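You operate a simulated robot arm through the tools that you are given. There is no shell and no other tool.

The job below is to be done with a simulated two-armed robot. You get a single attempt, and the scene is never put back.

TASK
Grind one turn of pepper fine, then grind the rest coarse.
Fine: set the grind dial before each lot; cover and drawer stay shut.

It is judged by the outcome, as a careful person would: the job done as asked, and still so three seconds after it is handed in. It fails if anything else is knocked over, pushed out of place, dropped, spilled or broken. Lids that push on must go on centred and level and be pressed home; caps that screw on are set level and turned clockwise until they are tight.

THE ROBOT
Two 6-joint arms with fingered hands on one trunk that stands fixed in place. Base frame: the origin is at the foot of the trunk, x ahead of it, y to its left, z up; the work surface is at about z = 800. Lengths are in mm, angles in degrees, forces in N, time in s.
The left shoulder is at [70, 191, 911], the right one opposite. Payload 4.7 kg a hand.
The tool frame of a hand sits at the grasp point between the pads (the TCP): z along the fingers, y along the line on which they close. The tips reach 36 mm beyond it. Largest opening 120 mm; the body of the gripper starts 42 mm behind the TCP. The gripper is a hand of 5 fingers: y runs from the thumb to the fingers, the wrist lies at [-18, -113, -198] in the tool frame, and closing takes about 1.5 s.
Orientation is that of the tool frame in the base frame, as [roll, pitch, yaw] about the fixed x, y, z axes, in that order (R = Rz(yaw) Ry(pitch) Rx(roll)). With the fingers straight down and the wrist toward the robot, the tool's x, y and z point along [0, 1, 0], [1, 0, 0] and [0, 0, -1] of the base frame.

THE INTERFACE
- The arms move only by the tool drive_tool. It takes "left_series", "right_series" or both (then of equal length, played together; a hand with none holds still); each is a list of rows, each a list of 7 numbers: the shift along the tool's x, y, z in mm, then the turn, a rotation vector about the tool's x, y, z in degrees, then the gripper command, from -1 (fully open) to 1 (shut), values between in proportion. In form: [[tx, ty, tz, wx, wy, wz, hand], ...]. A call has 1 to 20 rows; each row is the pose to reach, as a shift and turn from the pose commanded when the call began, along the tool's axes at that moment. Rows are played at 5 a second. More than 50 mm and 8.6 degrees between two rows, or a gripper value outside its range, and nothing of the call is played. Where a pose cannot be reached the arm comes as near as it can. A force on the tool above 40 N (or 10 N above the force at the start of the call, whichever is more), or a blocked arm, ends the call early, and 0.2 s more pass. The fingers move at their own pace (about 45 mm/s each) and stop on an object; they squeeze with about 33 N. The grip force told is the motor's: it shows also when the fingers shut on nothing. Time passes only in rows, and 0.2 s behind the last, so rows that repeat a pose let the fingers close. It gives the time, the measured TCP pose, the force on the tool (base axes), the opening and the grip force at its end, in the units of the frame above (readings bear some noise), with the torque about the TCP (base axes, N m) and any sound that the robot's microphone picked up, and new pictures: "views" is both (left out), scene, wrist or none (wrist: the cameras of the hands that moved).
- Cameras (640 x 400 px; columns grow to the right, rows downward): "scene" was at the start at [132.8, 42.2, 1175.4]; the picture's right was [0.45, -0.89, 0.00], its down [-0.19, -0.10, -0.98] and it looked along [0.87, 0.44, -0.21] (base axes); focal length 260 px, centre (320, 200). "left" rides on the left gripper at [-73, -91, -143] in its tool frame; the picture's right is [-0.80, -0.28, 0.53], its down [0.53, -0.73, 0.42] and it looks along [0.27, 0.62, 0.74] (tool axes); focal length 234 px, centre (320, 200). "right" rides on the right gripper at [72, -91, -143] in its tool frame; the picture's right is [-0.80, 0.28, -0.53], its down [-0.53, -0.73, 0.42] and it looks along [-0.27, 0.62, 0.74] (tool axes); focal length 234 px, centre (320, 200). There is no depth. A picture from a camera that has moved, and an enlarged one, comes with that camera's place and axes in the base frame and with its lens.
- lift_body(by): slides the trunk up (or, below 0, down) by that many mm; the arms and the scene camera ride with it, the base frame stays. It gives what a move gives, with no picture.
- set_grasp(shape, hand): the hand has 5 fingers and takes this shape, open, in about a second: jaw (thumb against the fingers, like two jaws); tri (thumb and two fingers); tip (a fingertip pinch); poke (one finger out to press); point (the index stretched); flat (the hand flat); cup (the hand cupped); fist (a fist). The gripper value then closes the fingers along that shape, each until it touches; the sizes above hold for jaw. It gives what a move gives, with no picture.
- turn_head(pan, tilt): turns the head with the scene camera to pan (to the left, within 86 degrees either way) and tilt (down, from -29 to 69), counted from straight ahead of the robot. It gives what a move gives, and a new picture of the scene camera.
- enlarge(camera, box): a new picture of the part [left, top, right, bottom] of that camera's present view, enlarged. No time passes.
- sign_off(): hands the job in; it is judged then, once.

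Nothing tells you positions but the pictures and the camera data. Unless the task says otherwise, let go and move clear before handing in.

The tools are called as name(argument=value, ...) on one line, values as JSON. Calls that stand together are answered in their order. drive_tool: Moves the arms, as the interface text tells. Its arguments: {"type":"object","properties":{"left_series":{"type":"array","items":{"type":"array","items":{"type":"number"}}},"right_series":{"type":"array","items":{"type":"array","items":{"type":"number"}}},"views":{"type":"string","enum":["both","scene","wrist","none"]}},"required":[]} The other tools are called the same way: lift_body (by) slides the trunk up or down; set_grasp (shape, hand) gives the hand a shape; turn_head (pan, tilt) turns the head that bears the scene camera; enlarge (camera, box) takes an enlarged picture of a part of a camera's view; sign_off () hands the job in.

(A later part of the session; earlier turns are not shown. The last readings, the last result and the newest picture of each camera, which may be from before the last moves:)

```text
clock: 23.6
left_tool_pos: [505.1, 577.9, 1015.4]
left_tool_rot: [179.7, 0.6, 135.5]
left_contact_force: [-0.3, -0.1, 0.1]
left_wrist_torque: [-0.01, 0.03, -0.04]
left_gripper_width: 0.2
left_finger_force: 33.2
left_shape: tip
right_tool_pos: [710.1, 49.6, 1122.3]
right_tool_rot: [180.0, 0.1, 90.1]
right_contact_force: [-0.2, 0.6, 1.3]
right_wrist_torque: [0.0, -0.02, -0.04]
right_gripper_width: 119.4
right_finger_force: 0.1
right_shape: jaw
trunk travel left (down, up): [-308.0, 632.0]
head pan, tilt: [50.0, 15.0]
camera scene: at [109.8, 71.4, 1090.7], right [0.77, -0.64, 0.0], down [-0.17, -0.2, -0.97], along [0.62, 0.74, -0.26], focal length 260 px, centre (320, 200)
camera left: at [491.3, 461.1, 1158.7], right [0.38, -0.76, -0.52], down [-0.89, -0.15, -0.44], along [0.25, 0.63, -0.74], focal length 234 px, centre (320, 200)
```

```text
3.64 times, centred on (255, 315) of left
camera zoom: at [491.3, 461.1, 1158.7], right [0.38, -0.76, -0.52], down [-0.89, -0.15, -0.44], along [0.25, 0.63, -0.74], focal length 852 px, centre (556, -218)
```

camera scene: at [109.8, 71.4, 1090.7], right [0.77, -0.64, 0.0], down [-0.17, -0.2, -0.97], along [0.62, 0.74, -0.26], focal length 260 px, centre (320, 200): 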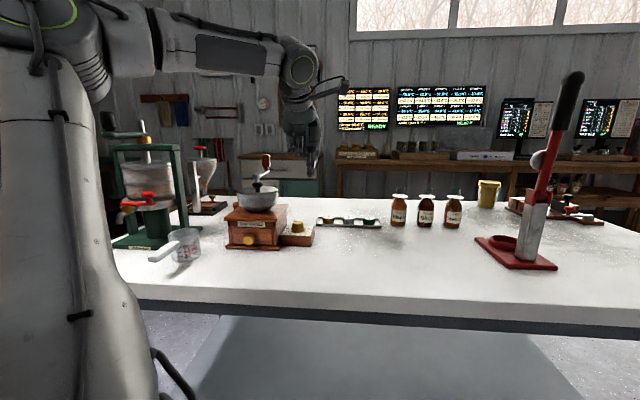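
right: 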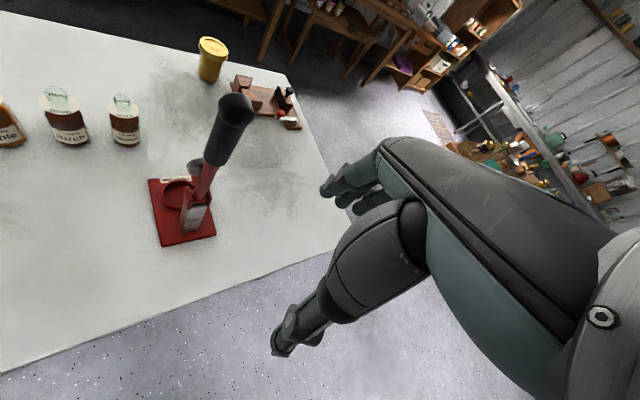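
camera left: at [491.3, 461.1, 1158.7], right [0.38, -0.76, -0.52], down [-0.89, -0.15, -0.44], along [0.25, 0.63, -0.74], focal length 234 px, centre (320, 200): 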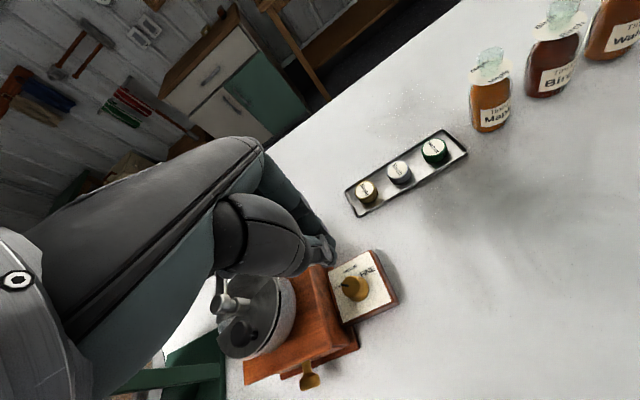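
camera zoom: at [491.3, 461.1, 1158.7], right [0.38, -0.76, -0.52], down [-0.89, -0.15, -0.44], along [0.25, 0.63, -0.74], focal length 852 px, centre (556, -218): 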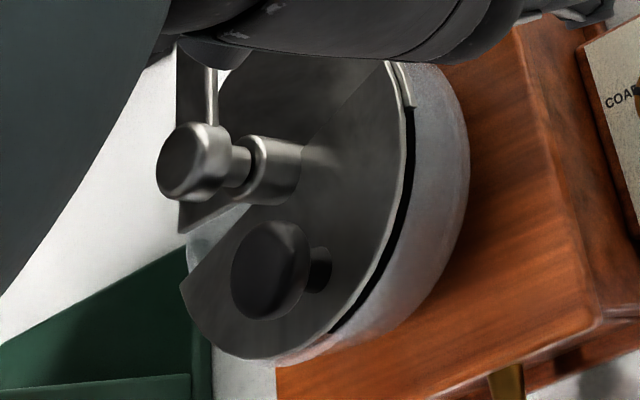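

The cover is a swinging half-lid, and my bump opened a small wedge on its left. I'll push its knob back to the left until it's shut, bringing the closed prong in on the knob's right side first, still above it.

drive_tool(left_series=[[24, -5, 0, 0, 0, 0, 1], [48, -10, 0, 0, 0, 0, 1], [72, -16, 0, 0, 0, 0, 1], [93, -21, 0, 0, 0, 0, 1], [93, -21, 0, 0, 0, 0, 1]], views="both")

enlarge(camera="scene", box=[220, 100, 330, 220])

enlarge(camera="left", box=[240, 180, 400, 340])

```text
clock: 24.8
left_tool_pos: [425.2, 626.2, 1016.9]
left_tool_rot: [179.4, 0.5, 135.5]
left_contact_force: [-0.6, 0.8, 0.8]
left_wrist_torque: [0.03, 0.03, 0.02]
left_gripper_width: 0.0
left_finger_force: 33.0
left_shape: tip
right_tool_pos: [708.1, 48.2, 1121.4]
right_tool_rot: [180.0, -0.1, 90.1]
right_contact_force: [0.1, 0.4, 0.9]
right_wrist_torque: [0.01, -0.03, 0.02]
right_gripper_width: 119.7
right_finger_force: 0.1
right_shape: jaw
trunk travel left (down, up): [-308.0, 632.0]
head pan, tilt: [50.0, 15.0]
camera scene: at [109.5, 70.6, 1090.9], right [0.77, -0.64, 0.0], down [-0.17, -0.2, -0.97], along [0.62, 0.74, -0.26], focal length 260 px, centre (320, 200)
camera left: at [409.8, 510.9, 1159.2], right [0.38, -0.76, -0.52], down [-0.89, -0.15, -0.44], along [0.25, 0.63, -0.73], focal length 234 px, centre (320, 200)
```

scene: 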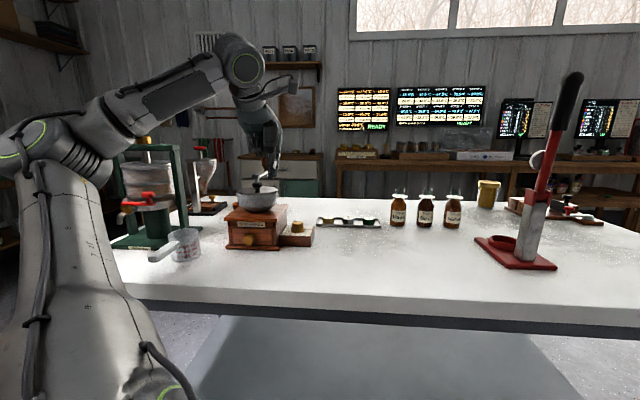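
left: 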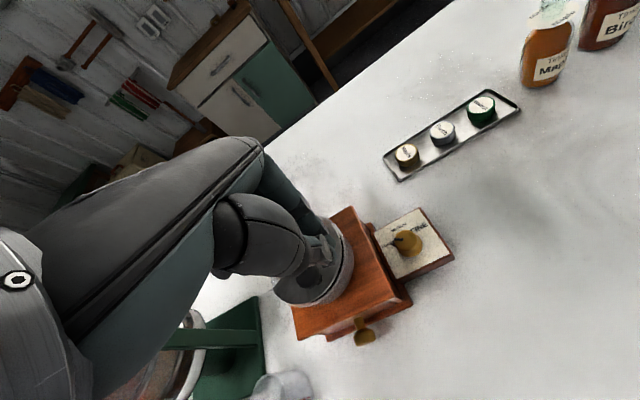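

```text
3.33 times, centred on (275, 160) of scene
camera zoom: at [109.5, 70.6, 1090.9], right [0.77, -0.64, 0.0], down [-0.17, -0.2, -0.97], along [0.62, 0.74, -0.26], focal length 866 px, centre (470, 333)
```

zoom: 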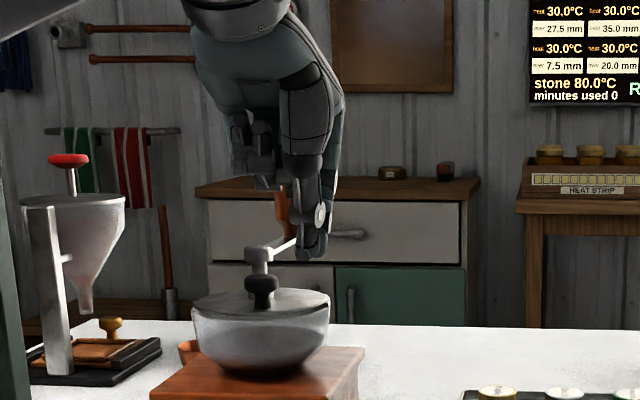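

```text
2.50 times, centred on (320, 260) of left
camera zoom: at [409.8, 510.9, 1159.2], right [0.38, -0.76, -0.52], down [-0.89, -0.15, -0.44], along [0.25, 0.63, -0.73], focal length 585 px, centre (320, 50)
```

zoom: 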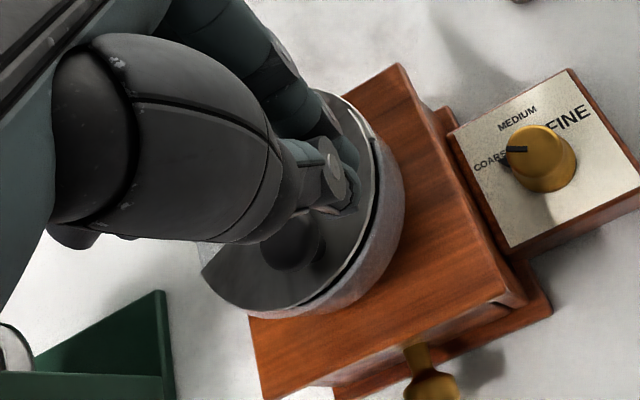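

The tip is at (425, 626) just above and to the right of the knob, whose head is at z≈953–966. I'll lower to head height and push gently left.

drive_tool(left_series=[[0, 0, 13, 0, 0, 0, 1], [0, 0, 26, 0, 0, 0, 1], [0, 0, 26, 0, 0, 0, 1], [6, 0, 26, 0, 0, 0, 1], [11, 0, 26, 0, 0, 0, 1], [15, 0, 26, 0, 0, 0, 1], [18, 0, 26, 0, 0, 0, 1], [21, 0, 26, 0, 0, 0, 1], [24, 0, 26, 0, 0, 0, 1], [24, 0, 26, 0, 0, 0, 1]], views="scene")

enlarge(camera="scene", box=[230, 150, 290, 210])

enlarge(camera="left", box=[250, 200, 370, 320])

```text
clock: 27.0
left_tool_pos: [432.8, 617.4, 990.8]
left_tool_rot: [179.5, 0.5, 135.5]
left_contact_force: [0.5, -0.6, 0.4]
left_wrist_torque: [-0.02, 0.01, -0.03]
left_gripper_width: 0.0
left_finger_force: 33.1
left_shape: tip
left hand out of reach, approached as far as the arm can: row 2, 3, 4, 5, 6, 7, 8, 9, 10
right_tool_pos: [709.8, 49.1, 1120.5]
right_tool_rot: [179.9, -0.1, 90.0]
right_contact_force: [0.4, -0.2, 0.5]
right_wrist_torque: [0.02, 0.01, 0.01]
right_gripper_width: 119.9
right_finger_force: 0.0
right_shape: jaw
trunk travel left (down, up): [-308.0, 632.0]
head pan, tilt: [50.0, 15.0]
camera scene: at [109.8, 71.5, 1090.7], right [0.77, -0.64, 0.0], down [-0.17, -0.2, -0.97], along [0.62, 0.74, -0.26], focal length 260 px, centre (320, 200)
```

scene: 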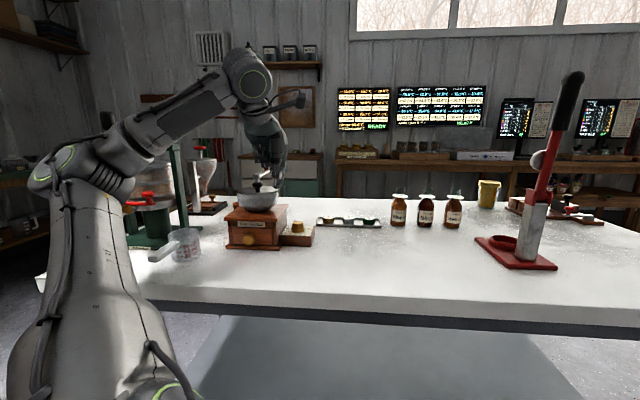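

```text
6.67 times, centred on (260, 180) of scene
camera zoom: at [109.8, 71.5, 1090.7], right [0.77, -0.64, 0.0], down [-0.17, -0.2, -0.97], along [0.62, 0.74, -0.26], focal length 1731 px, centre (720, 333)
```

zoom: 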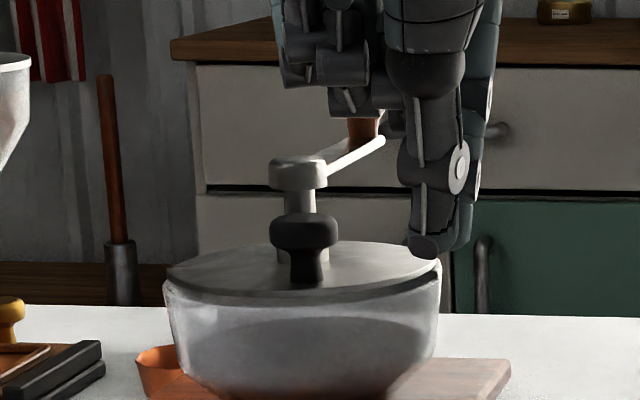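

```text
3.33 times, centred on (310, 260) of left
camera zoom: at [418.2, 501.2, 1133.4], right [0.38, -0.76, -0.52], down [-0.89, -0.15, -0.43], along [0.25, 0.63, -0.74], focal length 781 px, centre (353, 0)
```

zoom: 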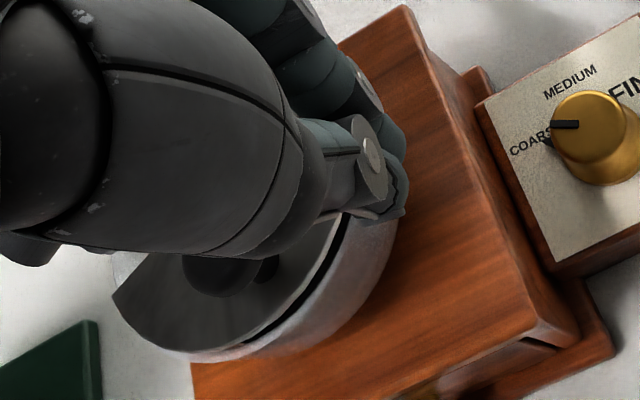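

The arm can't quite get there at this trunk height. I'll rise, lower the trunk another 80 mm, and come back.

drive_tool(left_series=[[-24, 0, -20, 0, 0, 0, 1], [-24, 0, -50, 0, 0, 0, 1], [-24, 0, -90, 0, 0, 0, 1], [-24, 0, -106, 0, 0, 0, 1], [-24, 0, -106, 0, 0, 0, 1]], views="none")

lift_body(by=-80)

enlarge(camera="scene", box=[220, 60, 330, 180])

```text
clock: 28.2
left_tool_pos: [449.8, 598.8, 1096.2]
left_tool_rot: [179.6, 0.6, 135.6]
left_contact_force: [0.2, -1.2, 0.6]
left_wrist_torque: [0.0, -0.04, 0.04]
left_gripper_width: 0.0
left_finger_force: 32.6
left_shape: tip
right_tool_pos: [709.3, 49.6, 1119.8]
right_tool_rot: [-179.9, 0.0, 90.1]
right_contact_force: [-0.4, -0.6, -0.1]
right_wrist_torque: [0.01, 0.01, 0.01]
right_gripper_width: 119.6
right_finger_force: 0.1
right_shape: jaw
trunk travel left (down, up): [-308.0, 632.0]
head pan, tilt: [50.0, 15.0]
```

```text
clock: 29.4
left_tool_pos: [449.6, 599.5, 1016.1]
left_tool_rot: [179.6, 0.7, 135.5]
left_contact_force: [-0.4, 0.1, 0.7]
left_wrist_torque: [-0.01, -0.03, 0.01]
left_gripper_width: 0.2
left_finger_force: 32.9
left_shape: tip
right_tool_pos: [708.9, 48.5, 1040.7]
right_tool_rot: [-180.0, 0.0, 90.0]
right_contact_force: [0.0, 0.5, 0.6]
right_wrist_torque: [0.02, -0.04, 0.02]
right_gripper_width: 119.8
right_finger_force: 0.1
right_shape: jaw
trunk travel left (down, up): [-228.0, 712.0]
head pan, tilt: [50.0, 15.0]
```

```text
3.33 times, centred on (275, 120) of scene
camera zoom: at [109.5, 71.3, 1010.8], right [0.77, -0.64, 0.0], down [-0.17, -0.2, -0.97], along [0.62, 0.74, -0.26], focal length 866 px, centre (470, 467)
```

zoom: 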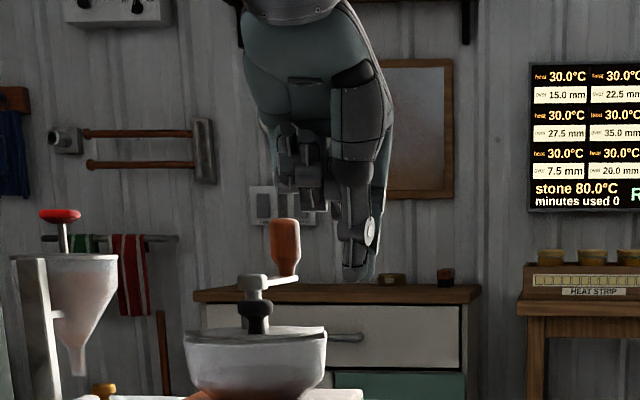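

Now at (450, 600, 1016) with the trunk at −160. I'll move in toward the knob, lower to its head, and push left in small steps.

drive_tool(left_series=[[18, 1, 0, 0, 0, 0, 1], [36, 1, 8, 0, 0, 0, 1], [36, 1, 25, 0, 0, 0, 1], [40, 1, 25, 0, 0, 0, 1], [45, 1, 25, 0, 0, 0, 1], [50, 1, 25, 0, 0, 0, 1], [54, 1, 25, 0, 0, 0, 1], [57, 1, 25, 0, 0, 0, 1], [60, 1, 25, 0, 0, 0, 1], [60, 1, 25, 0, 0, 0, 1]], views="none")

enlarge(camera="scene", box=[230, 120, 290, 180])

enlarge(camera="left", box=[250, 200, 370, 320])

```text
clock: 31.6
left_tool_pos: [408.1, 641.5, 991.5]
left_tool_rot: [179.5, 0.6, 135.6]
left_contact_force: [-0.7, -1.9, -0.1]
left_wrist_torque: [-0.03, -0.01, 0.02]
left_gripper_width: 0.0
left_finger_force: 33.1
left_shape: tip
right_tool_pos: [709.9, 49.0, 1039.9]
right_tool_rot: [-180.0, 0.0, 90.2]
right_contact_force: [-0.1, -0.1, -0.2]
right_wrist_torque: [0.05, -0.01, 0.03]
right_gripper_width: 119.7
right_finger_force: 0.1
right_shape: jaw
trunk travel left (down, up): [-228.0, 712.0]
head pan, tilt: [50.0, 15.0]
```

```text
6.67 times, centred on (260, 150) of scene
camera zoom: at [109.7, 71.2, 1010.8], right [0.77, -0.64, 0.0], down [-0.17, -0.2, -0.97], along [0.62, 0.74, -0.26], focal length 1731 px, centre (720, 533)
```

zoom: 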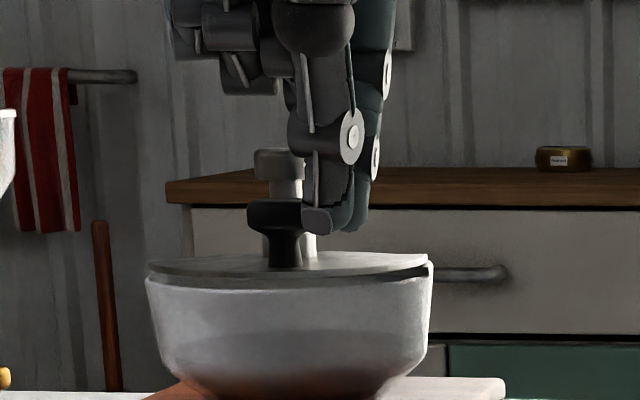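

```text
3.33 times, centred on (310, 260) of left
camera zoom: at [393.7, 525.3, 1134.3], right [0.38, -0.76, -0.52], down [-0.89, -0.15, -0.43], along [0.25, 0.63, -0.74], focal length 781 px, centre (353, 0)
```

zoom: 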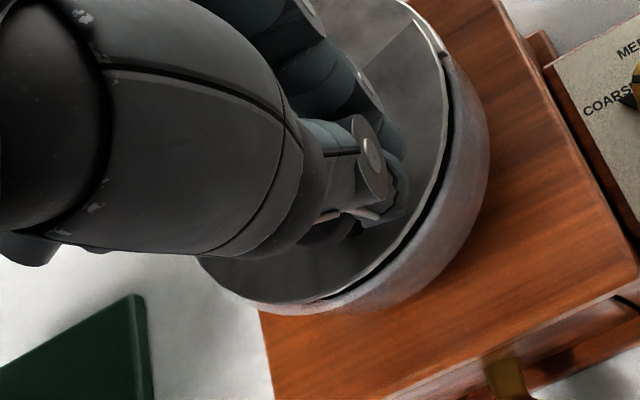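

The prong has just reached the knob, which needs about 12 mm more to the left to be back at front centre. I'll push on in small steps.

drive_tool(left_series=[[3, 0, 0, 0, 0, 0, 1], [6, 0, 0, 0, 0, 0, 1], [8, 0, 0, 0, 0, 0, 1], [10, 0, 0, 0, 0, 0, 1], [10, 0, 0, 0, 0, 0, 1]], views="none")

enlarge(camera="scene", box=[230, 120, 290, 180])

enlarge(camera="left", box=[250, 200, 370, 320])

```text
clock: 32.8
left_tool_pos: [400.8, 647.1, 990.4]
left_tool_rot: [179.6, 0.6, 135.5]
left_contact_force: [1.4, -1.8, 0.9]
left_wrist_torque: [-0.05, 0.0, 0.02]
left_gripper_width: 0.0
left_finger_force: 33.6
left_shape: tip
right_tool_pos: [710.0, 49.7, 1040.1]
right_tool_rot: [179.9, 0.1, 90.1]
right_contact_force: [-0.8, -0.6, 0.3]
right_wrist_torque: [-0.02, -0.01, -0.01]
right_gripper_width: 119.6
right_finger_force: 0.0
right_shape: jaw
trunk travel left (down, up): [-228.0, 712.0]
head pan, tilt: [50.0, 15.0]
```

```text
6.67 times, centred on (260, 150) of scene
camera zoom: at [109.8, 71.3, 1010.7], right [0.77, -0.64, 0.0], down [-0.17, -0.2, -0.97], along [0.62, 0.74, -0.26], focal length 1731 px, centre (720, 533)
```

zoom: 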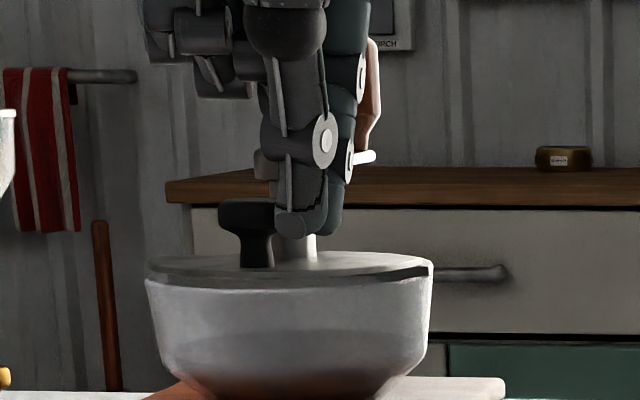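

```text
3.33 times, centred on (310, 260) of left
camera zoom: at [386.6, 531.8, 1132.9], right [0.38, -0.76, -0.52], down [-0.89, -0.15, -0.43], along [0.25, 0.63, -0.74], focal length 781 px, centre (353, 0)
```

zoom: 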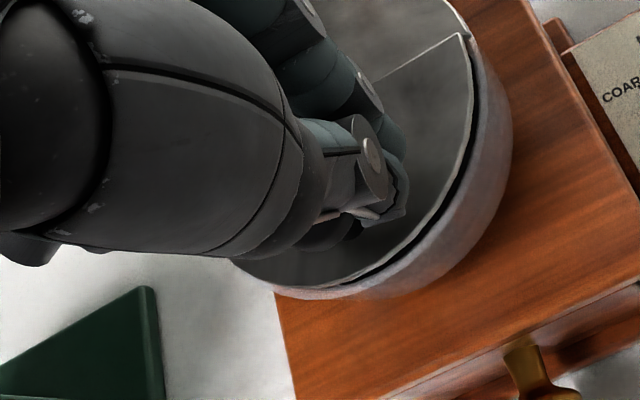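

The knob has moved about 12 mm left with very little force. I'll nudge it 1–2 mm more and then check against the original view.

drive_tool(left_series=[[1, 0, 0, 0, 0, 0, 1], [1.8, 0, 0, 0, 0, 0, 1], [1.8, 0, 0, 0, 0, 0, 1]], views="none")

drive_tool(left_series=[[-8, 0, 0, 0, 0, 0, 1], [-25, -5, -10, 0, 0, 0, 1], [-50, -15, -35, 0, 0, 0, 1], [-75, -30, -60, 0, 0, 0, 1], [-85, -45, -90, 0, 0, 0, 1], [-85, -45, -90, 0, 0, 0, 1]], views="both")

enlarge(camera="scene", box=[230, 120, 290, 180])

enlarge(camera="left", box=[205, 260, 305, 370])

```text
clock: 33.6
left_tool_pos: [399.6, 649.4, 990.6]
left_tool_rot: [179.4, 0.6, 135.5]
left_contact_force: [3.5, -4.6, 2.4]
left_wrist_torque: [-0.15, -0.07, 0.03]
left_gripper_width: 0.0
left_finger_force: 32.9
left_shape: tip
right_tool_pos: [709.6, 49.0, 1041.4]
right_tool_rot: [180.0, -0.1, 90.1]
right_contact_force: [-0.8, 0.1, 0.3]
right_wrist_torque: [-0.03, 0.0, 0.03]
right_gripper_width: 119.5
right_finger_force: 0.1
right_shape: jaw
trunk travel left (down, up): [-228.0, 712.0]
head pan, tilt: [50.0, 15.0]
```

```text
clock: 35.0
left_tool_pos: [409.7, 576.3, 1055.8]
left_tool_rot: [179.6, 0.6, 135.5]
left_contact_force: [-0.1, 0.0, -0.5]
left_wrist_torque: [0.0, 0.0, 0.04]
left_gripper_width: 0.0
left_finger_force: 32.4
left_shape: tip
left hand out of reach, approached as far as the arm can: row 4, 5, 6
right_tool_pos: [709.8, 50.0, 1040.7]
right_tool_rot: [-180.0, 0.0, 90.1]
right_contact_force: [0.0, 0.4, -0.7]
right_wrist_torque: [0.0, 0.04, -0.01]
right_gripper_width: 119.7
right_finger_force: 0.0
right_shape: jaw
trunk travel left (down, up): [-228.0, 712.0]
head pan, tilt: [50.0, 15.0]
camera scene: at [110.0, 71.4, 1010.7], right [0.77, -0.64, 0.0], down [-0.17, -0.2, -0.97], along [0.62, 0.74, -0.26], focal length 260 px, centre (320, 200)
camera left: at [395.8, 459.9, 1199.4], right [0.38, -0.76, -0.52], down [-0.89, -0.15, -0.44], along [0.25, 0.63, -0.74], focal length 234 px, centre (320, 200)
```

scene: 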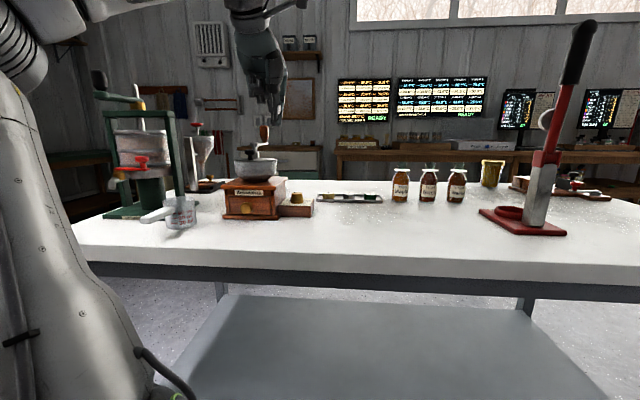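
left: 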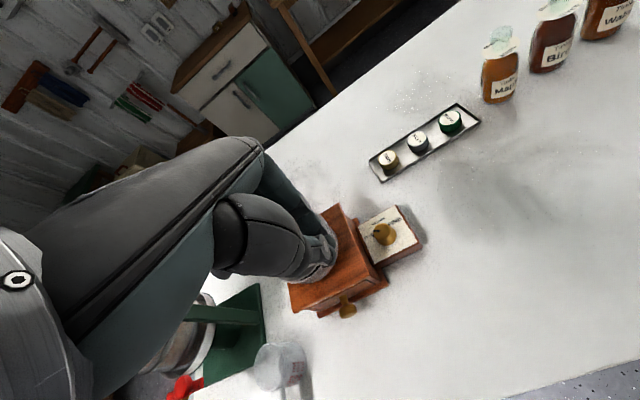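

```text
6.67 times, centred on (260, 150) of scene
camera zoom: at [110.0, 71.4, 1010.7], right [0.77, -0.64, 0.0], down [-0.17, -0.2, -0.97], along [0.62, 0.74, -0.26], focal length 1731 px, centre (720, 533)
```

zoom: 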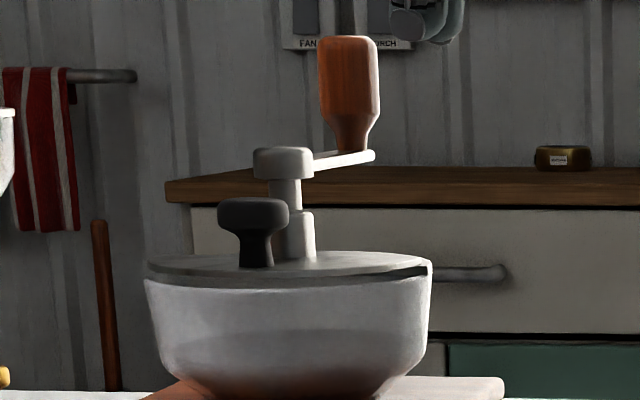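

```text
3.64 times, centred on (255, 315) of left
camera zoom: at [395.8, 459.9, 1199.4], right [0.38, -0.76, -0.52], down [-0.89, -0.15, -0.44], along [0.25, 0.63, -0.74], focal length 852 px, centre (556, -218)
```

zoom: 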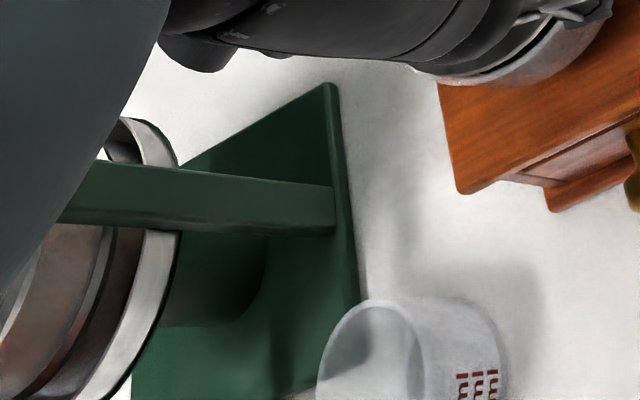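

The cover is back in its original spot, with the knob front-left of the hub as at the start and resting against its stop. Next I'll test the yaw range above the dial at a safe height, using the arm geometry I'd have with the trunk lower.

drive_tool(left_series=[[-10, 25, 15, 0, 0, 0, 1], [-20, 50, 30, 0, 0, 0, 1], [-29, 75, 45, 0, 0, 0, 1], [-29, 75, 45, 0, 0, -8, 1], [-29, 75, 45, 0, 0, -16, 1], [-29, 75, 45, 0, 0, -24, 1], [-29, 75, 45, 0, 0, -32, 1], [-29, 75, 45, 0, 0, -40, 1], [-29, 75, 45, 0, 0, -48, 1], [-29, 75, 45, 0, 0, -48, 1]], views="scene")

```text
clock: 37.2
left_tool_pos: [427.9, 647.2, 979.5]
left_tool_rot: [179.8, 1.1, -176.5]
left_contact_force: [7.0, 0.1, 30.9]
left_wrist_torque: [0.3, -0.48, -0.06]
left_gripper_width: 0.0
left_finger_force: 33.1
left_shape: tip
left hand out of reach, approached as far as the arm can: row 4, 5, 6, 7, 8, 9, 10
right_tool_pos: [708.1, 45.8, 1041.7]
right_tool_rot: [179.8, -0.2, 90.1]
right_contact_force: [0.5, -0.6, -0.9]
right_wrist_torque: [0.02, 0.0, -0.01]
right_gripper_width: 119.8
right_finger_force: 0.0
right_shape: jaw
trunk travel left (down, up): [-228.0, 712.0]
head pan, tilt: [50.0, 15.0]
camera scene: at [108.8, 68.7, 1011.5], right [0.77, -0.64, 0.0], down [-0.17, -0.2, -0.97], along [0.62, 0.74, -0.26], focal length 260 px, centre (320, 200)
```

scene: 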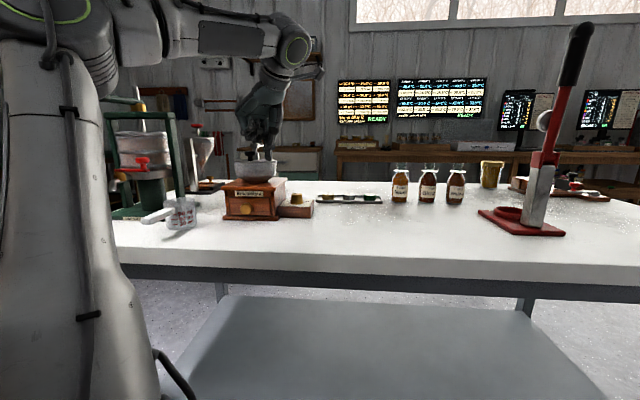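

Turning past about 150° makes the arm drift down, and the tip is now resting on the lid at 31 N. I'll lift straight up right away and turn back.

drive_tool(left_series=[[0, 0, -10, 0, 0, 0, 1], [0, 0, -25, 0, 0, 0, 1], [0, 0, -45, 0, 0, 4, 1], [0, 0, -60, 0, 0, 12, 1], [0, 0, -75, 0, 0, 20, 1], [0, 0, -75, 0, 0, 28, 1], [0, 0, -75, 0, 0, 36, 1], [0, 0, -75, 0, 0, 44, 1], [0, 0, -75, 0, 0, 49, 1], [0, 0, -75, 0, 0, 49, 1]], views="scene")

enlarge(camera="scene", box=[230, 120, 290, 180])

```text
clock: 39.4
left_tool_pos: [429.7, 649.8, 1048.0]
left_tool_rot: [179.6, 0.5, 134.5]
left_contact_force: [-0.9, -0.2, -0.3]
left_wrist_torque: [-0.01, 0.0, 0.0]
left_gripper_width: 0.0
left_finger_force: 33.4
left_shape: tip
left hand out of reach, approached as far as the arm can: row 1, 2, 3, 4, 5
right_tool_pos: [710.0, 49.7, 1040.5]
right_tool_rot: [179.9, 0.0, 90.1]
right_contact_force: [-0.6, 0.4, 1.0]
right_wrist_torque: [0.03, 0.02, 0.02]
right_gripper_width: 119.8
right_finger_force: 0.0
right_shape: jaw
trunk travel left (down, up): [-228.0, 712.0]
head pan, tilt: [50.0, 15.0]
camera scene: at [109.8, 71.3, 1010.8], right [0.77, -0.64, 0.0], down [-0.17, -0.2, -0.97], along [0.62, 0.74, -0.26], focal length 260 px, centre (320, 200)
```

scene: 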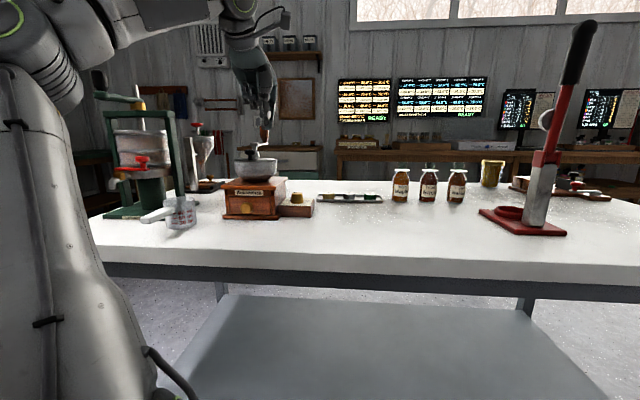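

```text
6.67 times, centred on (260, 150) of scene
camera zoom: at [109.8, 71.3, 1010.8], right [0.77, -0.64, 0.0], down [-0.17, -0.2, -0.97], along [0.62, 0.74, -0.26], focal length 1731 px, centre (720, 533)
```

zoom: 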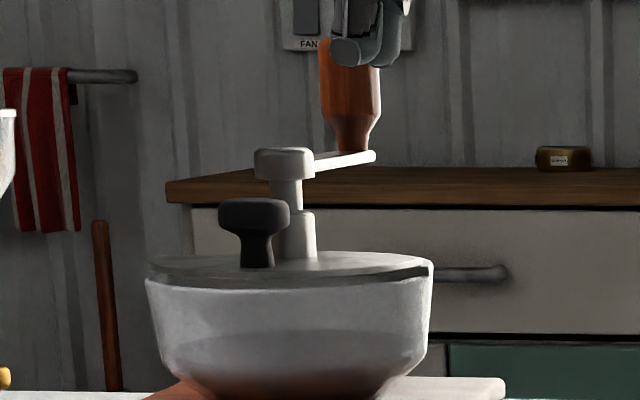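

The grinder looks unharmed, with the cover shut and the crank unchanged. Yaw above ~145° is out of bounds, so I'll test the lower yaw range at a safe height above the dial.

drive_tool(left_series=[[-33, 5, 4, 0, 0, 0, 1], [-66, 9, 8, 0, 0, 8, 1], [-66, 9, 8, 0, 0, 16, 1], [-66, 9, 8, 0, 0, 24, 1], [-66, 9, 8, 0, 0, 32, 1], [-66, 9, 8, 0, 0, 40, 1], [-66, 9, 8, 0, 0, 48, 1], [-66, 9, 8, 0, 0, 56, 1], [-66, 9, 8, 0, 0, 64, 1], [-66, 9, 8, 0, 0, 72, 1], [-66, 9, 8, 0, 0, 80, 1], [-66, 9, 8, 0, 0, 88, 1], [-66, 9, 8, 0, 0, 88, 1]], views="both")

```text
clock: 42.2
left_tool_pos: [434.4, 598.1, 1003.9]
left_tool_rot: [179.4, -0.5, 46.6]
left_contact_force: [0.1, -0.1, -0.1]
left_wrist_torque: [0.01, -0.05, -0.01]
left_gripper_width: 0.0
left_finger_force: 32.8
left_shape: tip
left hand out of reach, approached as far as the arm can: row 2, 10, 11, 12, 13
right_tool_pos: [709.0, 48.6, 1041.0]
right_tool_rot: [-180.0, 0.1, 90.2]
right_contact_force: [-0.4, 0.2, -1.0]
right_wrist_torque: [0.02, 0.02, 0.02]
right_gripper_width: 119.7
right_finger_force: 0.1
right_shape: jaw
trunk travel left (down, up): [-228.0, 712.0]
head pan, tilt: [50.0, 15.0]
camera scene: at [109.8, 71.2, 1010.8], right [0.77, -0.64, 0.0], down [-0.17, -0.2, -0.97], along [0.62, 0.74, -0.26], focal length 260 px, centre (320, 200)
camera left: at [315.1, 606.1, 1145.2], right [-0.75, -0.39, -0.54], down [-0.16, 0.89, -0.43], along [0.64, -0.23, -0.73], focal length 234 px, centre (320, 200)
```

scene: 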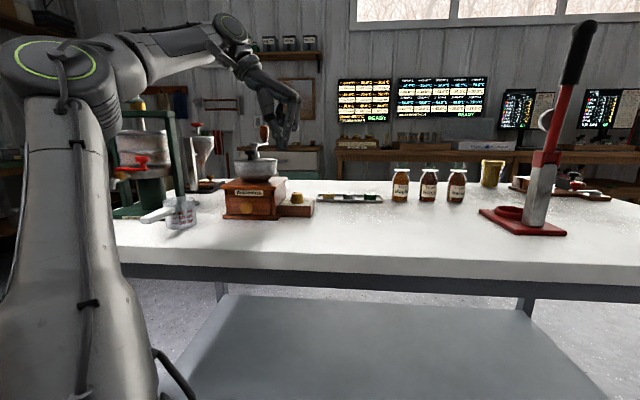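
left: 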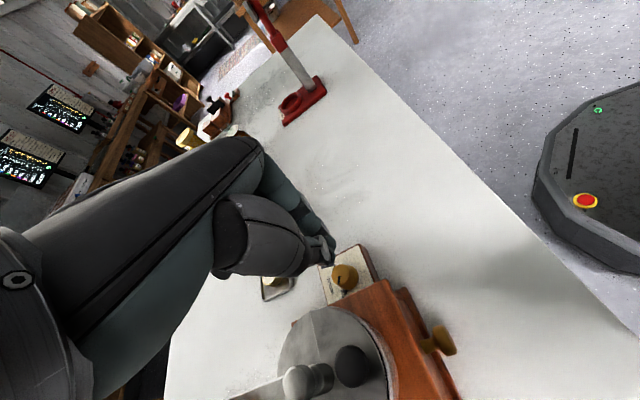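

Above the dial, yaw from about 70° to 118° is safe, so I'll turn the dial in several strokes of about 35°. First I'll measure the knob's position with the scene camera.

enlarge(camera="scene", box=[275, 180, 325, 225])

enlarge(camera="left", box=[300, 230, 400, 320])

```text
8.89 times, centred on (300, 202) of scene
camera zoom: at [109.8, 71.2, 1010.8], right [0.77, -0.64, 0.0], down [-0.17, -0.2, -0.97], along [0.62, 0.74, -0.26], focal length 2308 px, centre (498, 178)
```

zoom: 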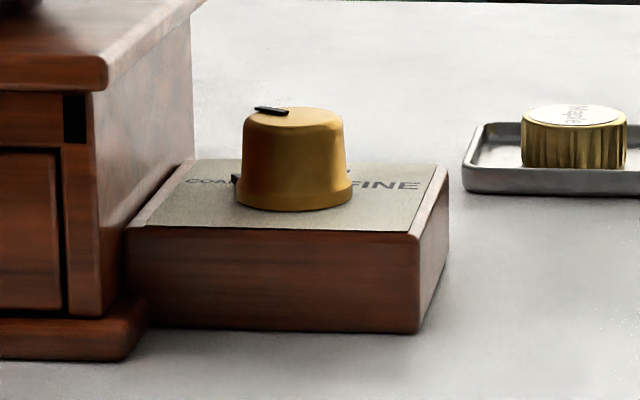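

```text
4.44 times, centred on (350, 275) of left
camera zoom: at [315.1, 606.1, 1145.2], right [-0.75, -0.39, -0.54], down [-0.16, 0.89, -0.43], along [0.64, -0.23, -0.73], focal length 1041 px, centre (187, -133)
```

zoom: 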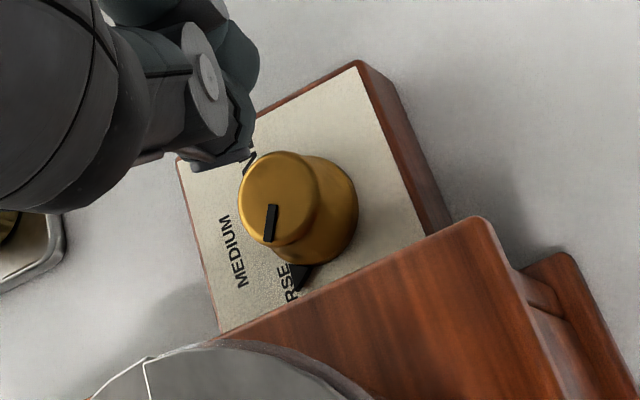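

The knob is at about (486, 612), z 828–856. To keep the palm clear of the bowl I want the hand to lean away from the grinder, so I'll test that orientation up high in small steps.

drive_tool(left_series=[[12, 10, -20, 0, 0, -8, 1], [24, 20, -36, 0, 0, -16, 1], [36, 30, -36, 0, 0, -24, 1], [46, 40, -36, 0, 0, -32, 1], [46, 40, -36, 0, 0, -40, 1], [46, 40, -36, 0, 0, -48, 1], [46, 40, -36, 0, 0, -56, 1], [46, 40, -36, 0, 0, -64, 1], [46, 40, -36, 0, 0, -64, 1]], views="none")

```text
clock: 44.2
left_tool_pos: [492.6, 602.1, 1039.5]
left_tool_rot: [179.4, 0.3, 110.6]
left_contact_force: [0.1, 0.0, 0.2]
left_wrist_torque: [0.04, 0.01, 0.04]
left_gripper_width: 0.2
left_finger_force: 32.7
left_shape: tip
left hand out of reach, approached as far as the arm can: row 1, 2
right_tool_pos: [709.3, 49.7, 1040.9]
right_tool_rot: [179.9, 0.0, 90.1]
right_contact_force: [-0.4, 0.2, -0.2]
right_wrist_torque: [0.0, 0.03, -0.05]
right_gripper_width: 119.8
right_finger_force: 0.1
right_shape: jaw
trunk travel left (down, up): [-228.0, 712.0]
head pan, tilt: [50.0, 15.0]
```

Now I'll lean the hand away from the grinder by rotating about the tool's y axis in steps.

drive_tool(left_series=[[0, 0, 0, 0, 5, 0, 1], [0, 0, 0, 0, 10, 0, 1], [0, 0, 0, 0, 15, 0, 1], [0, 0, 0, 0, 20, 0, 1], [0, 0, 0, 0, 20, 0, 1]], views="both")

enlarge(camera="scene", box=[220, 60, 350, 220])

```text
clock: 45.4
left_tool_pos: [471.1, 618.7, 1022.2]
left_tool_rot: [179.3, -19.5, 110.7]
left_contact_force: [0.5, 0.6, 0.5]
left_wrist_torque: [-0.01, 0.01, 0.01]
left_gripper_width: 0.0
left_finger_force: 32.8
left_shape: tip
left hand out of reach, approached as far as the arm can: row 1, 2, 3, 4, 5
right_tool_pos: [708.9, 49.2, 1041.6]
right_tool_rot: [180.0, 0.0, 90.1]
right_contact_force: [0.9, -0.9, 0.0]
right_wrist_torque: [0.02, 0.0, 0.02]
right_gripper_width: 119.6
right_finger_force: 0.0
right_shape: jaw
trunk travel left (down, up): [-228.0, 712.0]
head pan, tilt: [50.0, 15.0]
camera scene: at [109.8, 71.4, 1010.7], right [0.77, -0.64, 0.0], down [-0.17, -0.2, -0.97], along [0.62, 0.74, -0.26], focal length 260 px, centre (320, 200)
camera left: at [424.6, 476.1, 1130.3], right [-0.05, -0.64, -0.77], down [-0.91, 0.35, -0.23], along [0.41, 0.69, -0.6], focal length 234 px, centre (320, 200)
```

scene: 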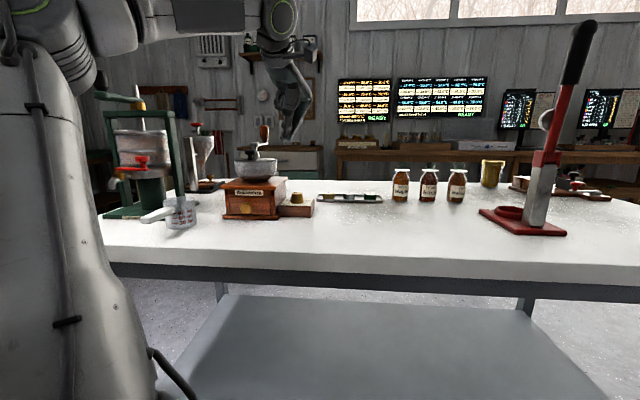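
left: 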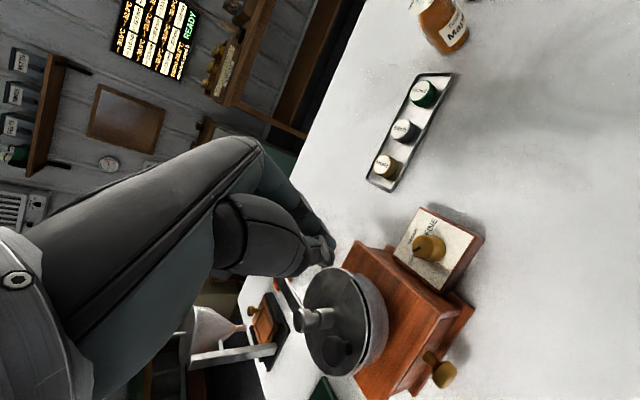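

```text
2.50 times, centred on (285, 140) of scene
camera zoom: at [109.8, 71.4, 1010.7], right [0.77, -0.64, 0.0], down [-0.17, -0.2, -0.97], along [0.62, 0.74, -0.26], focal length 649 px, centre (408, 350)
```

zoom: 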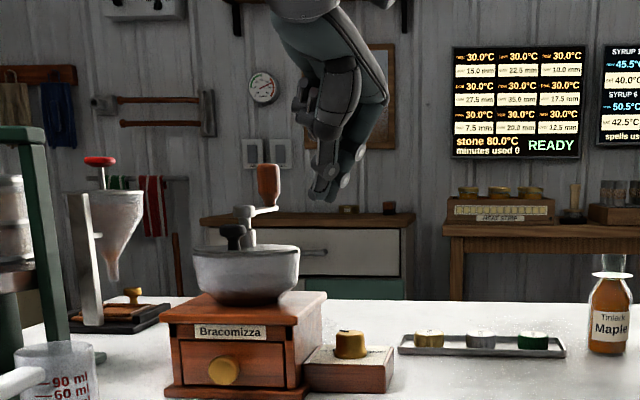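

Leaning 20° isn't reachable. I'll go back to level and test yaw 95–135 above the knob at z≈944 with the present trunk, where the hand is still above the bowl rim.

drive_tool(left_series=[[0, 0, 0, 0, -6, 0, 1], [0, 0, 0, 0, -12, 0, 1], [0, 0, 0, 0, -20, 0, 1], [0, 0, 0, 0, -20, 0, 1]], views="none")

```text
clock: 46.4
left_tool_pos: [471.7, 617.7, 1021.4]
left_tool_rot: [179.4, 0.5, 110.5]
left_contact_force: [0.1, -0.2, -0.2]
left_wrist_torque: [0.03, 0.0, 0.01]
left_gripper_width: 0.1
left_finger_force: 33.1
left_shape: tip
right_tool_pos: [708.5, 49.0, 1040.5]
right_tool_rot: [-180.0, 0.0, 90.1]
right_contact_force: [0.1, -0.1, 0.3]
right_wrist_torque: [0.0, -0.01, 0.0]
right_gripper_width: 119.4
right_finger_force: 0.2
right_shape: jaw
trunk travel left (down, up): [-228.0, 712.0]
head pan, tilt: [50.0, 15.0]
```

drive_tool(left_series=[[-5, 6, 24, 0, 0, 0, 1], [-10, 11, 48, 0, 0, 0, 1], [-10, 11, 70, 0, 0, 0, 1], [-10, 11, 70, 0, 0, -8, 1], [-10, 11, 70, 0, 0, -16, 1], [-10, 11, 70, 0, 0, -16, 1]], views="none")

enlarge(camera="scene", box=[220, 60, 350, 220])

enlarge(camera="left", box=[220, 180, 420, 340])

```text
clock: 47.8
left_tool_pos: [486.3, 613.4, 950.1]
left_tool_rot: [179.5, 0.5, 126.6]
left_contact_force: [0.4, -0.8, -0.3]
left_wrist_torque: [-0.02, -0.01, 0.02]
left_gripper_width: 0.1
left_finger_force: 32.7
left_shape: tip
right_tool_pos: [707.8, 49.8, 1040.2]
right_tool_rot: [179.9, 0.0, 90.1]
right_contact_force: [-0.4, 0.7, 0.8]
right_wrist_torque: [-0.02, -0.01, -0.01]
right_gripper_width: 119.5
right_finger_force: 0.0
right_shape: jaw
trunk travel left (down, up): [-228.0, 712.0]
head pan, tilt: [50.0, 15.0]
```

```text
2.50 times, centred on (285, 140) of scene
camera zoom: at [109.7, 71.5, 1010.7], right [0.77, -0.64, 0.0], down [-0.17, -0.2, -0.97], along [0.62, 0.74, -0.26], focal length 649 px, centre (408, 350)
```

zoom: 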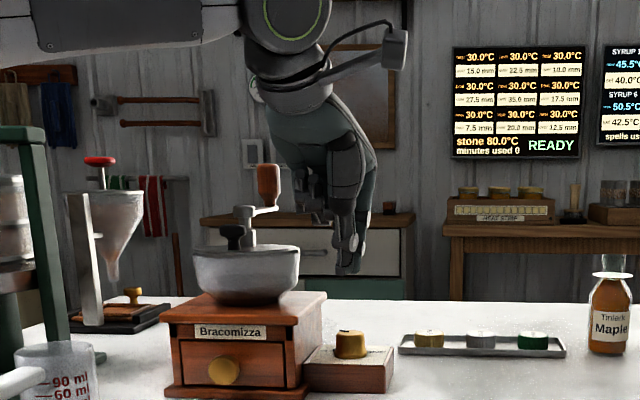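

```text
2.50 times, centred on (320, 260) of left
camera zoom: at [453.5, 500.3, 1093.1], right [0.26, -0.81, -0.52], down [-0.9, -0.01, -0.44], along [0.35, 0.58, -0.73], focal length 585 px, centre (320, 50)
```

zoom: 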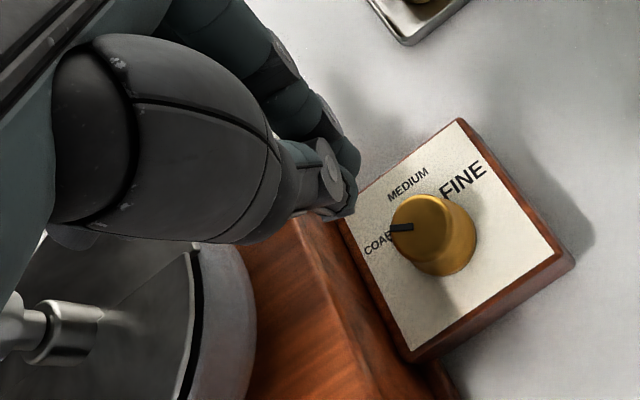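

That's reachable, and the fingertip lines up with the knob. I'll test a small 6° lean here for a little extra clearance from the bowl.

drive_tool(left_series=[[0, 0, 0, 0, 3, 0, 1], [0, 0, 0, 0, 6, 0, 1], [0, 0, 0, 0, 6, 0, 1]], views="none")

```text
clock: 48.6
left_tool_pos: [485.8, 612.7, 949.8]
left_tool_rot: [179.6, -5.5, 126.5]
left_contact_force: [0.4, -0.1, -0.7]
left_wrist_torque: [0.03, 0.03, -0.01]
left_gripper_width: 0.0
left_finger_force: 33.1
left_shape: tip
right_tool_pos: [709.2, 49.5, 1040.1]
right_tool_rot: [-180.0, 0.0, 90.1]
right_contact_force: [-0.5, -0.1, -1.0]
right_wrist_torque: [-0.02, 0.02, 0.0]
right_gripper_width: 119.8
right_finger_force: 0.0
right_shape: jaw
trunk travel left (down, up): [-228.0, 712.0]
head pan, tilt: [50.0, 15.0]
```

6° works; trying 12°.

drive_tool(left_series=[[0, 0, 0, 0, 3, 0, 1], [0, 0, 0, 0, 6, 0, 1], [0, 0, 0, 0, 6, 0, 1]], views="none")

```text
clock: 49.4
left_tool_pos: [486.1, 613.0, 949.7]
left_tool_rot: [179.6, -11.4, 126.6]
left_contact_force: [-0.1, -0.1, 0.7]
left_wrist_torque: [0.0, 0.0, 0.02]
left_gripper_width: 0.1
left_finger_force: 33.0
left_shape: tip
right_tool_pos: [708.5, 51.2, 1040.5]
right_tool_rot: [180.0, 0.1, 90.0]
right_contact_force: [-0.2, 0.3, -0.6]
right_wrist_torque: [-0.01, 0.01, -0.01]
right_gripper_width: 119.8
right_finger_force: 0.1
right_shape: jaw
trunk travel left (down, up): [-228.0, 712.0]
head pan, tilt: [50.0, 15.0]
```

12° works too. Now I'll test the clockwise stroke (yaw 126→90) about the vertical while leaning.

drive_tool(left_series=[[0, 0, 0, -1.66, 0, 7.82, 1], [0, 0, 0, -3.33, 0, 15.65, 1], [0, 0, 0, -4.99, 0, 23.47, 1], [0, 0, 0, -6.65, 0, 31.3, 1], [0, 0, 0, -8.32, 0, 39.1, 1], [0, 0, 0, -8.32, 0, 39.1, 1]], views="none")

```text
clock: 50.8
left_tool_pos: [486.5, 612.2, 950.3]
left_tool_rot: [179.2, -11.9, 86.7]
left_contact_force: [0.4, 0.5, -0.2]
left_wrist_torque: [0.02, 0.04, -0.01]
left_gripper_width: 0.0
left_finger_force: 33.3
left_shape: tip
right_tool_pos: [709.1, 49.6, 1041.2]
right_tool_rot: [180.0, 0.0, 90.2]
right_contact_force: [-0.1, 1.1, -0.7]
right_wrist_torque: [-0.01, -0.01, -0.05]
right_gripper_width: 119.7
right_finger_force: 0.1
right_shape: jaw
trunk travel left (down, up): [-228.0, 712.0]
head pan, tilt: [50.0, 15.0]
```

The whole 126→87° stroke is reachable with a 12° lean, which also clears the bowl. I'll turn back to 126°, open the pinch to about 46 mm, and line up over the knob.

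drive_tool(left_series=[[-1, 1, 0, 1.66, 0, -7.82, 0.23], [-2, 1.5, 0, 3.33, 0, -15.65, 0.23], [-3, 2, -0.5, 4.99, 0, -23.47, 0.23], [-4, 3, -0.8, 6.65, 0, -31.3, 0.23], [-4, 3, -0.8, 8.32, 0, -39.1, 0.23], [-4, 3, -0.8, 8.32, 0, -39.1, 0.23]], views="none")

lift_body(by=-55)

enlarge(camera="scene", box=[220, 60, 350, 220])

enlarge(camera="left", box=[220, 180, 420, 340])

```text
clock: 52.2
left_tool_pos: [488.4, 607.9, 950.4]
left_tool_rot: [179.5, -11.5, 126.7]
left_contact_force: [0.0, 0.0, 0.4]
left_wrist_torque: [-0.02, 0.01, 0.02]
left_gripper_width: 45.8
left_finger_force: 0.1
left_shape: tip
right_tool_pos: [709.8, 50.0, 1040.9]
right_tool_rot: [180.0, -0.1, 90.2]
right_contact_force: [0.4, -0.6, 0.2]
right_wrist_torque: [0.0, -0.01, -0.01]
right_gripper_width: 119.7
right_finger_force: 0.0
right_shape: jaw
trunk travel left (down, up): [-228.0, 712.0]
head pan, tilt: [50.0, 15.0]
```

```text
clock: 53.2
left_tool_pos: [488.8, 608.2, 895.0]
left_tool_rot: [179.4, -11.5, 126.7]
left_contact_force: [0.2, -0.1, 0.3]
left_wrist_torque: [-0.02, 0.0, -0.01]
left_gripper_width: 45.8
left_finger_force: 0.1
left_shape: tip
right_tool_pos: [709.2, 49.5, 986.1]
right_tool_rot: [-179.9, 0.0, 90.1]
right_contact_force: [0.1, 0.8, 0.6]
right_wrist_torque: [-0.04, -0.05, 0.01]
right_gripper_width: 119.4
right_finger_force: 0.1
right_shape: jaw
trunk travel left (down, up): [-173.0, 767.0]
head pan, tilt: [50.0, 15.0]
```

```text
2.50 times, centred on (285, 140) of scene
camera zoom: at [109.5, 71.3, 955.8], right [0.77, -0.64, 0.0], down [-0.17, -0.2, -0.97], along [0.62, 0.74, -0.26], focal length 649 px, centre (408, 350)
```

zoom: 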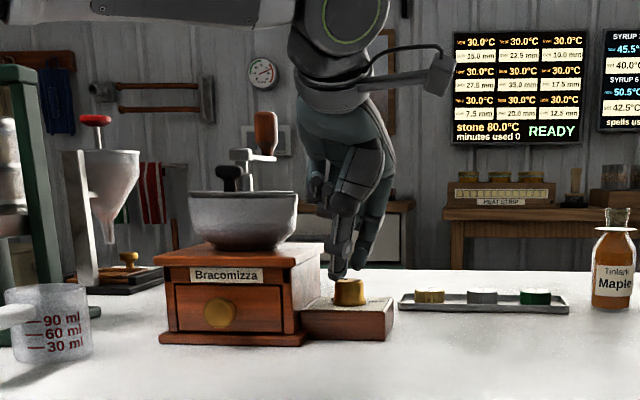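

```text
2.50 times, centred on (320, 260) of left
camera zoom: at [472.7, 472.5, 1020.2], right [0.19, -0.71, -0.68], down [-0.95, 0.05, -0.32], along [0.26, 0.7, -0.66], focal length 585 px, centre (320, 50)
```

zoom: 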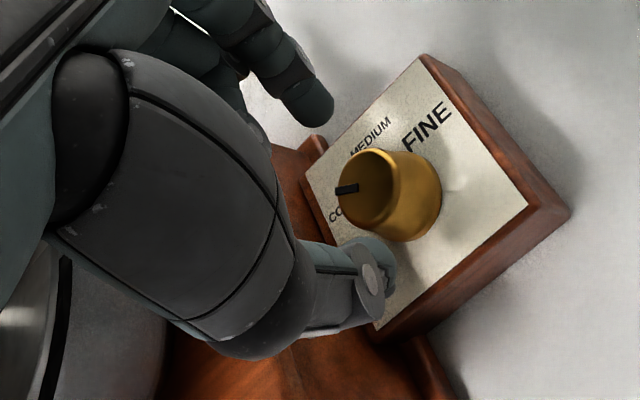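

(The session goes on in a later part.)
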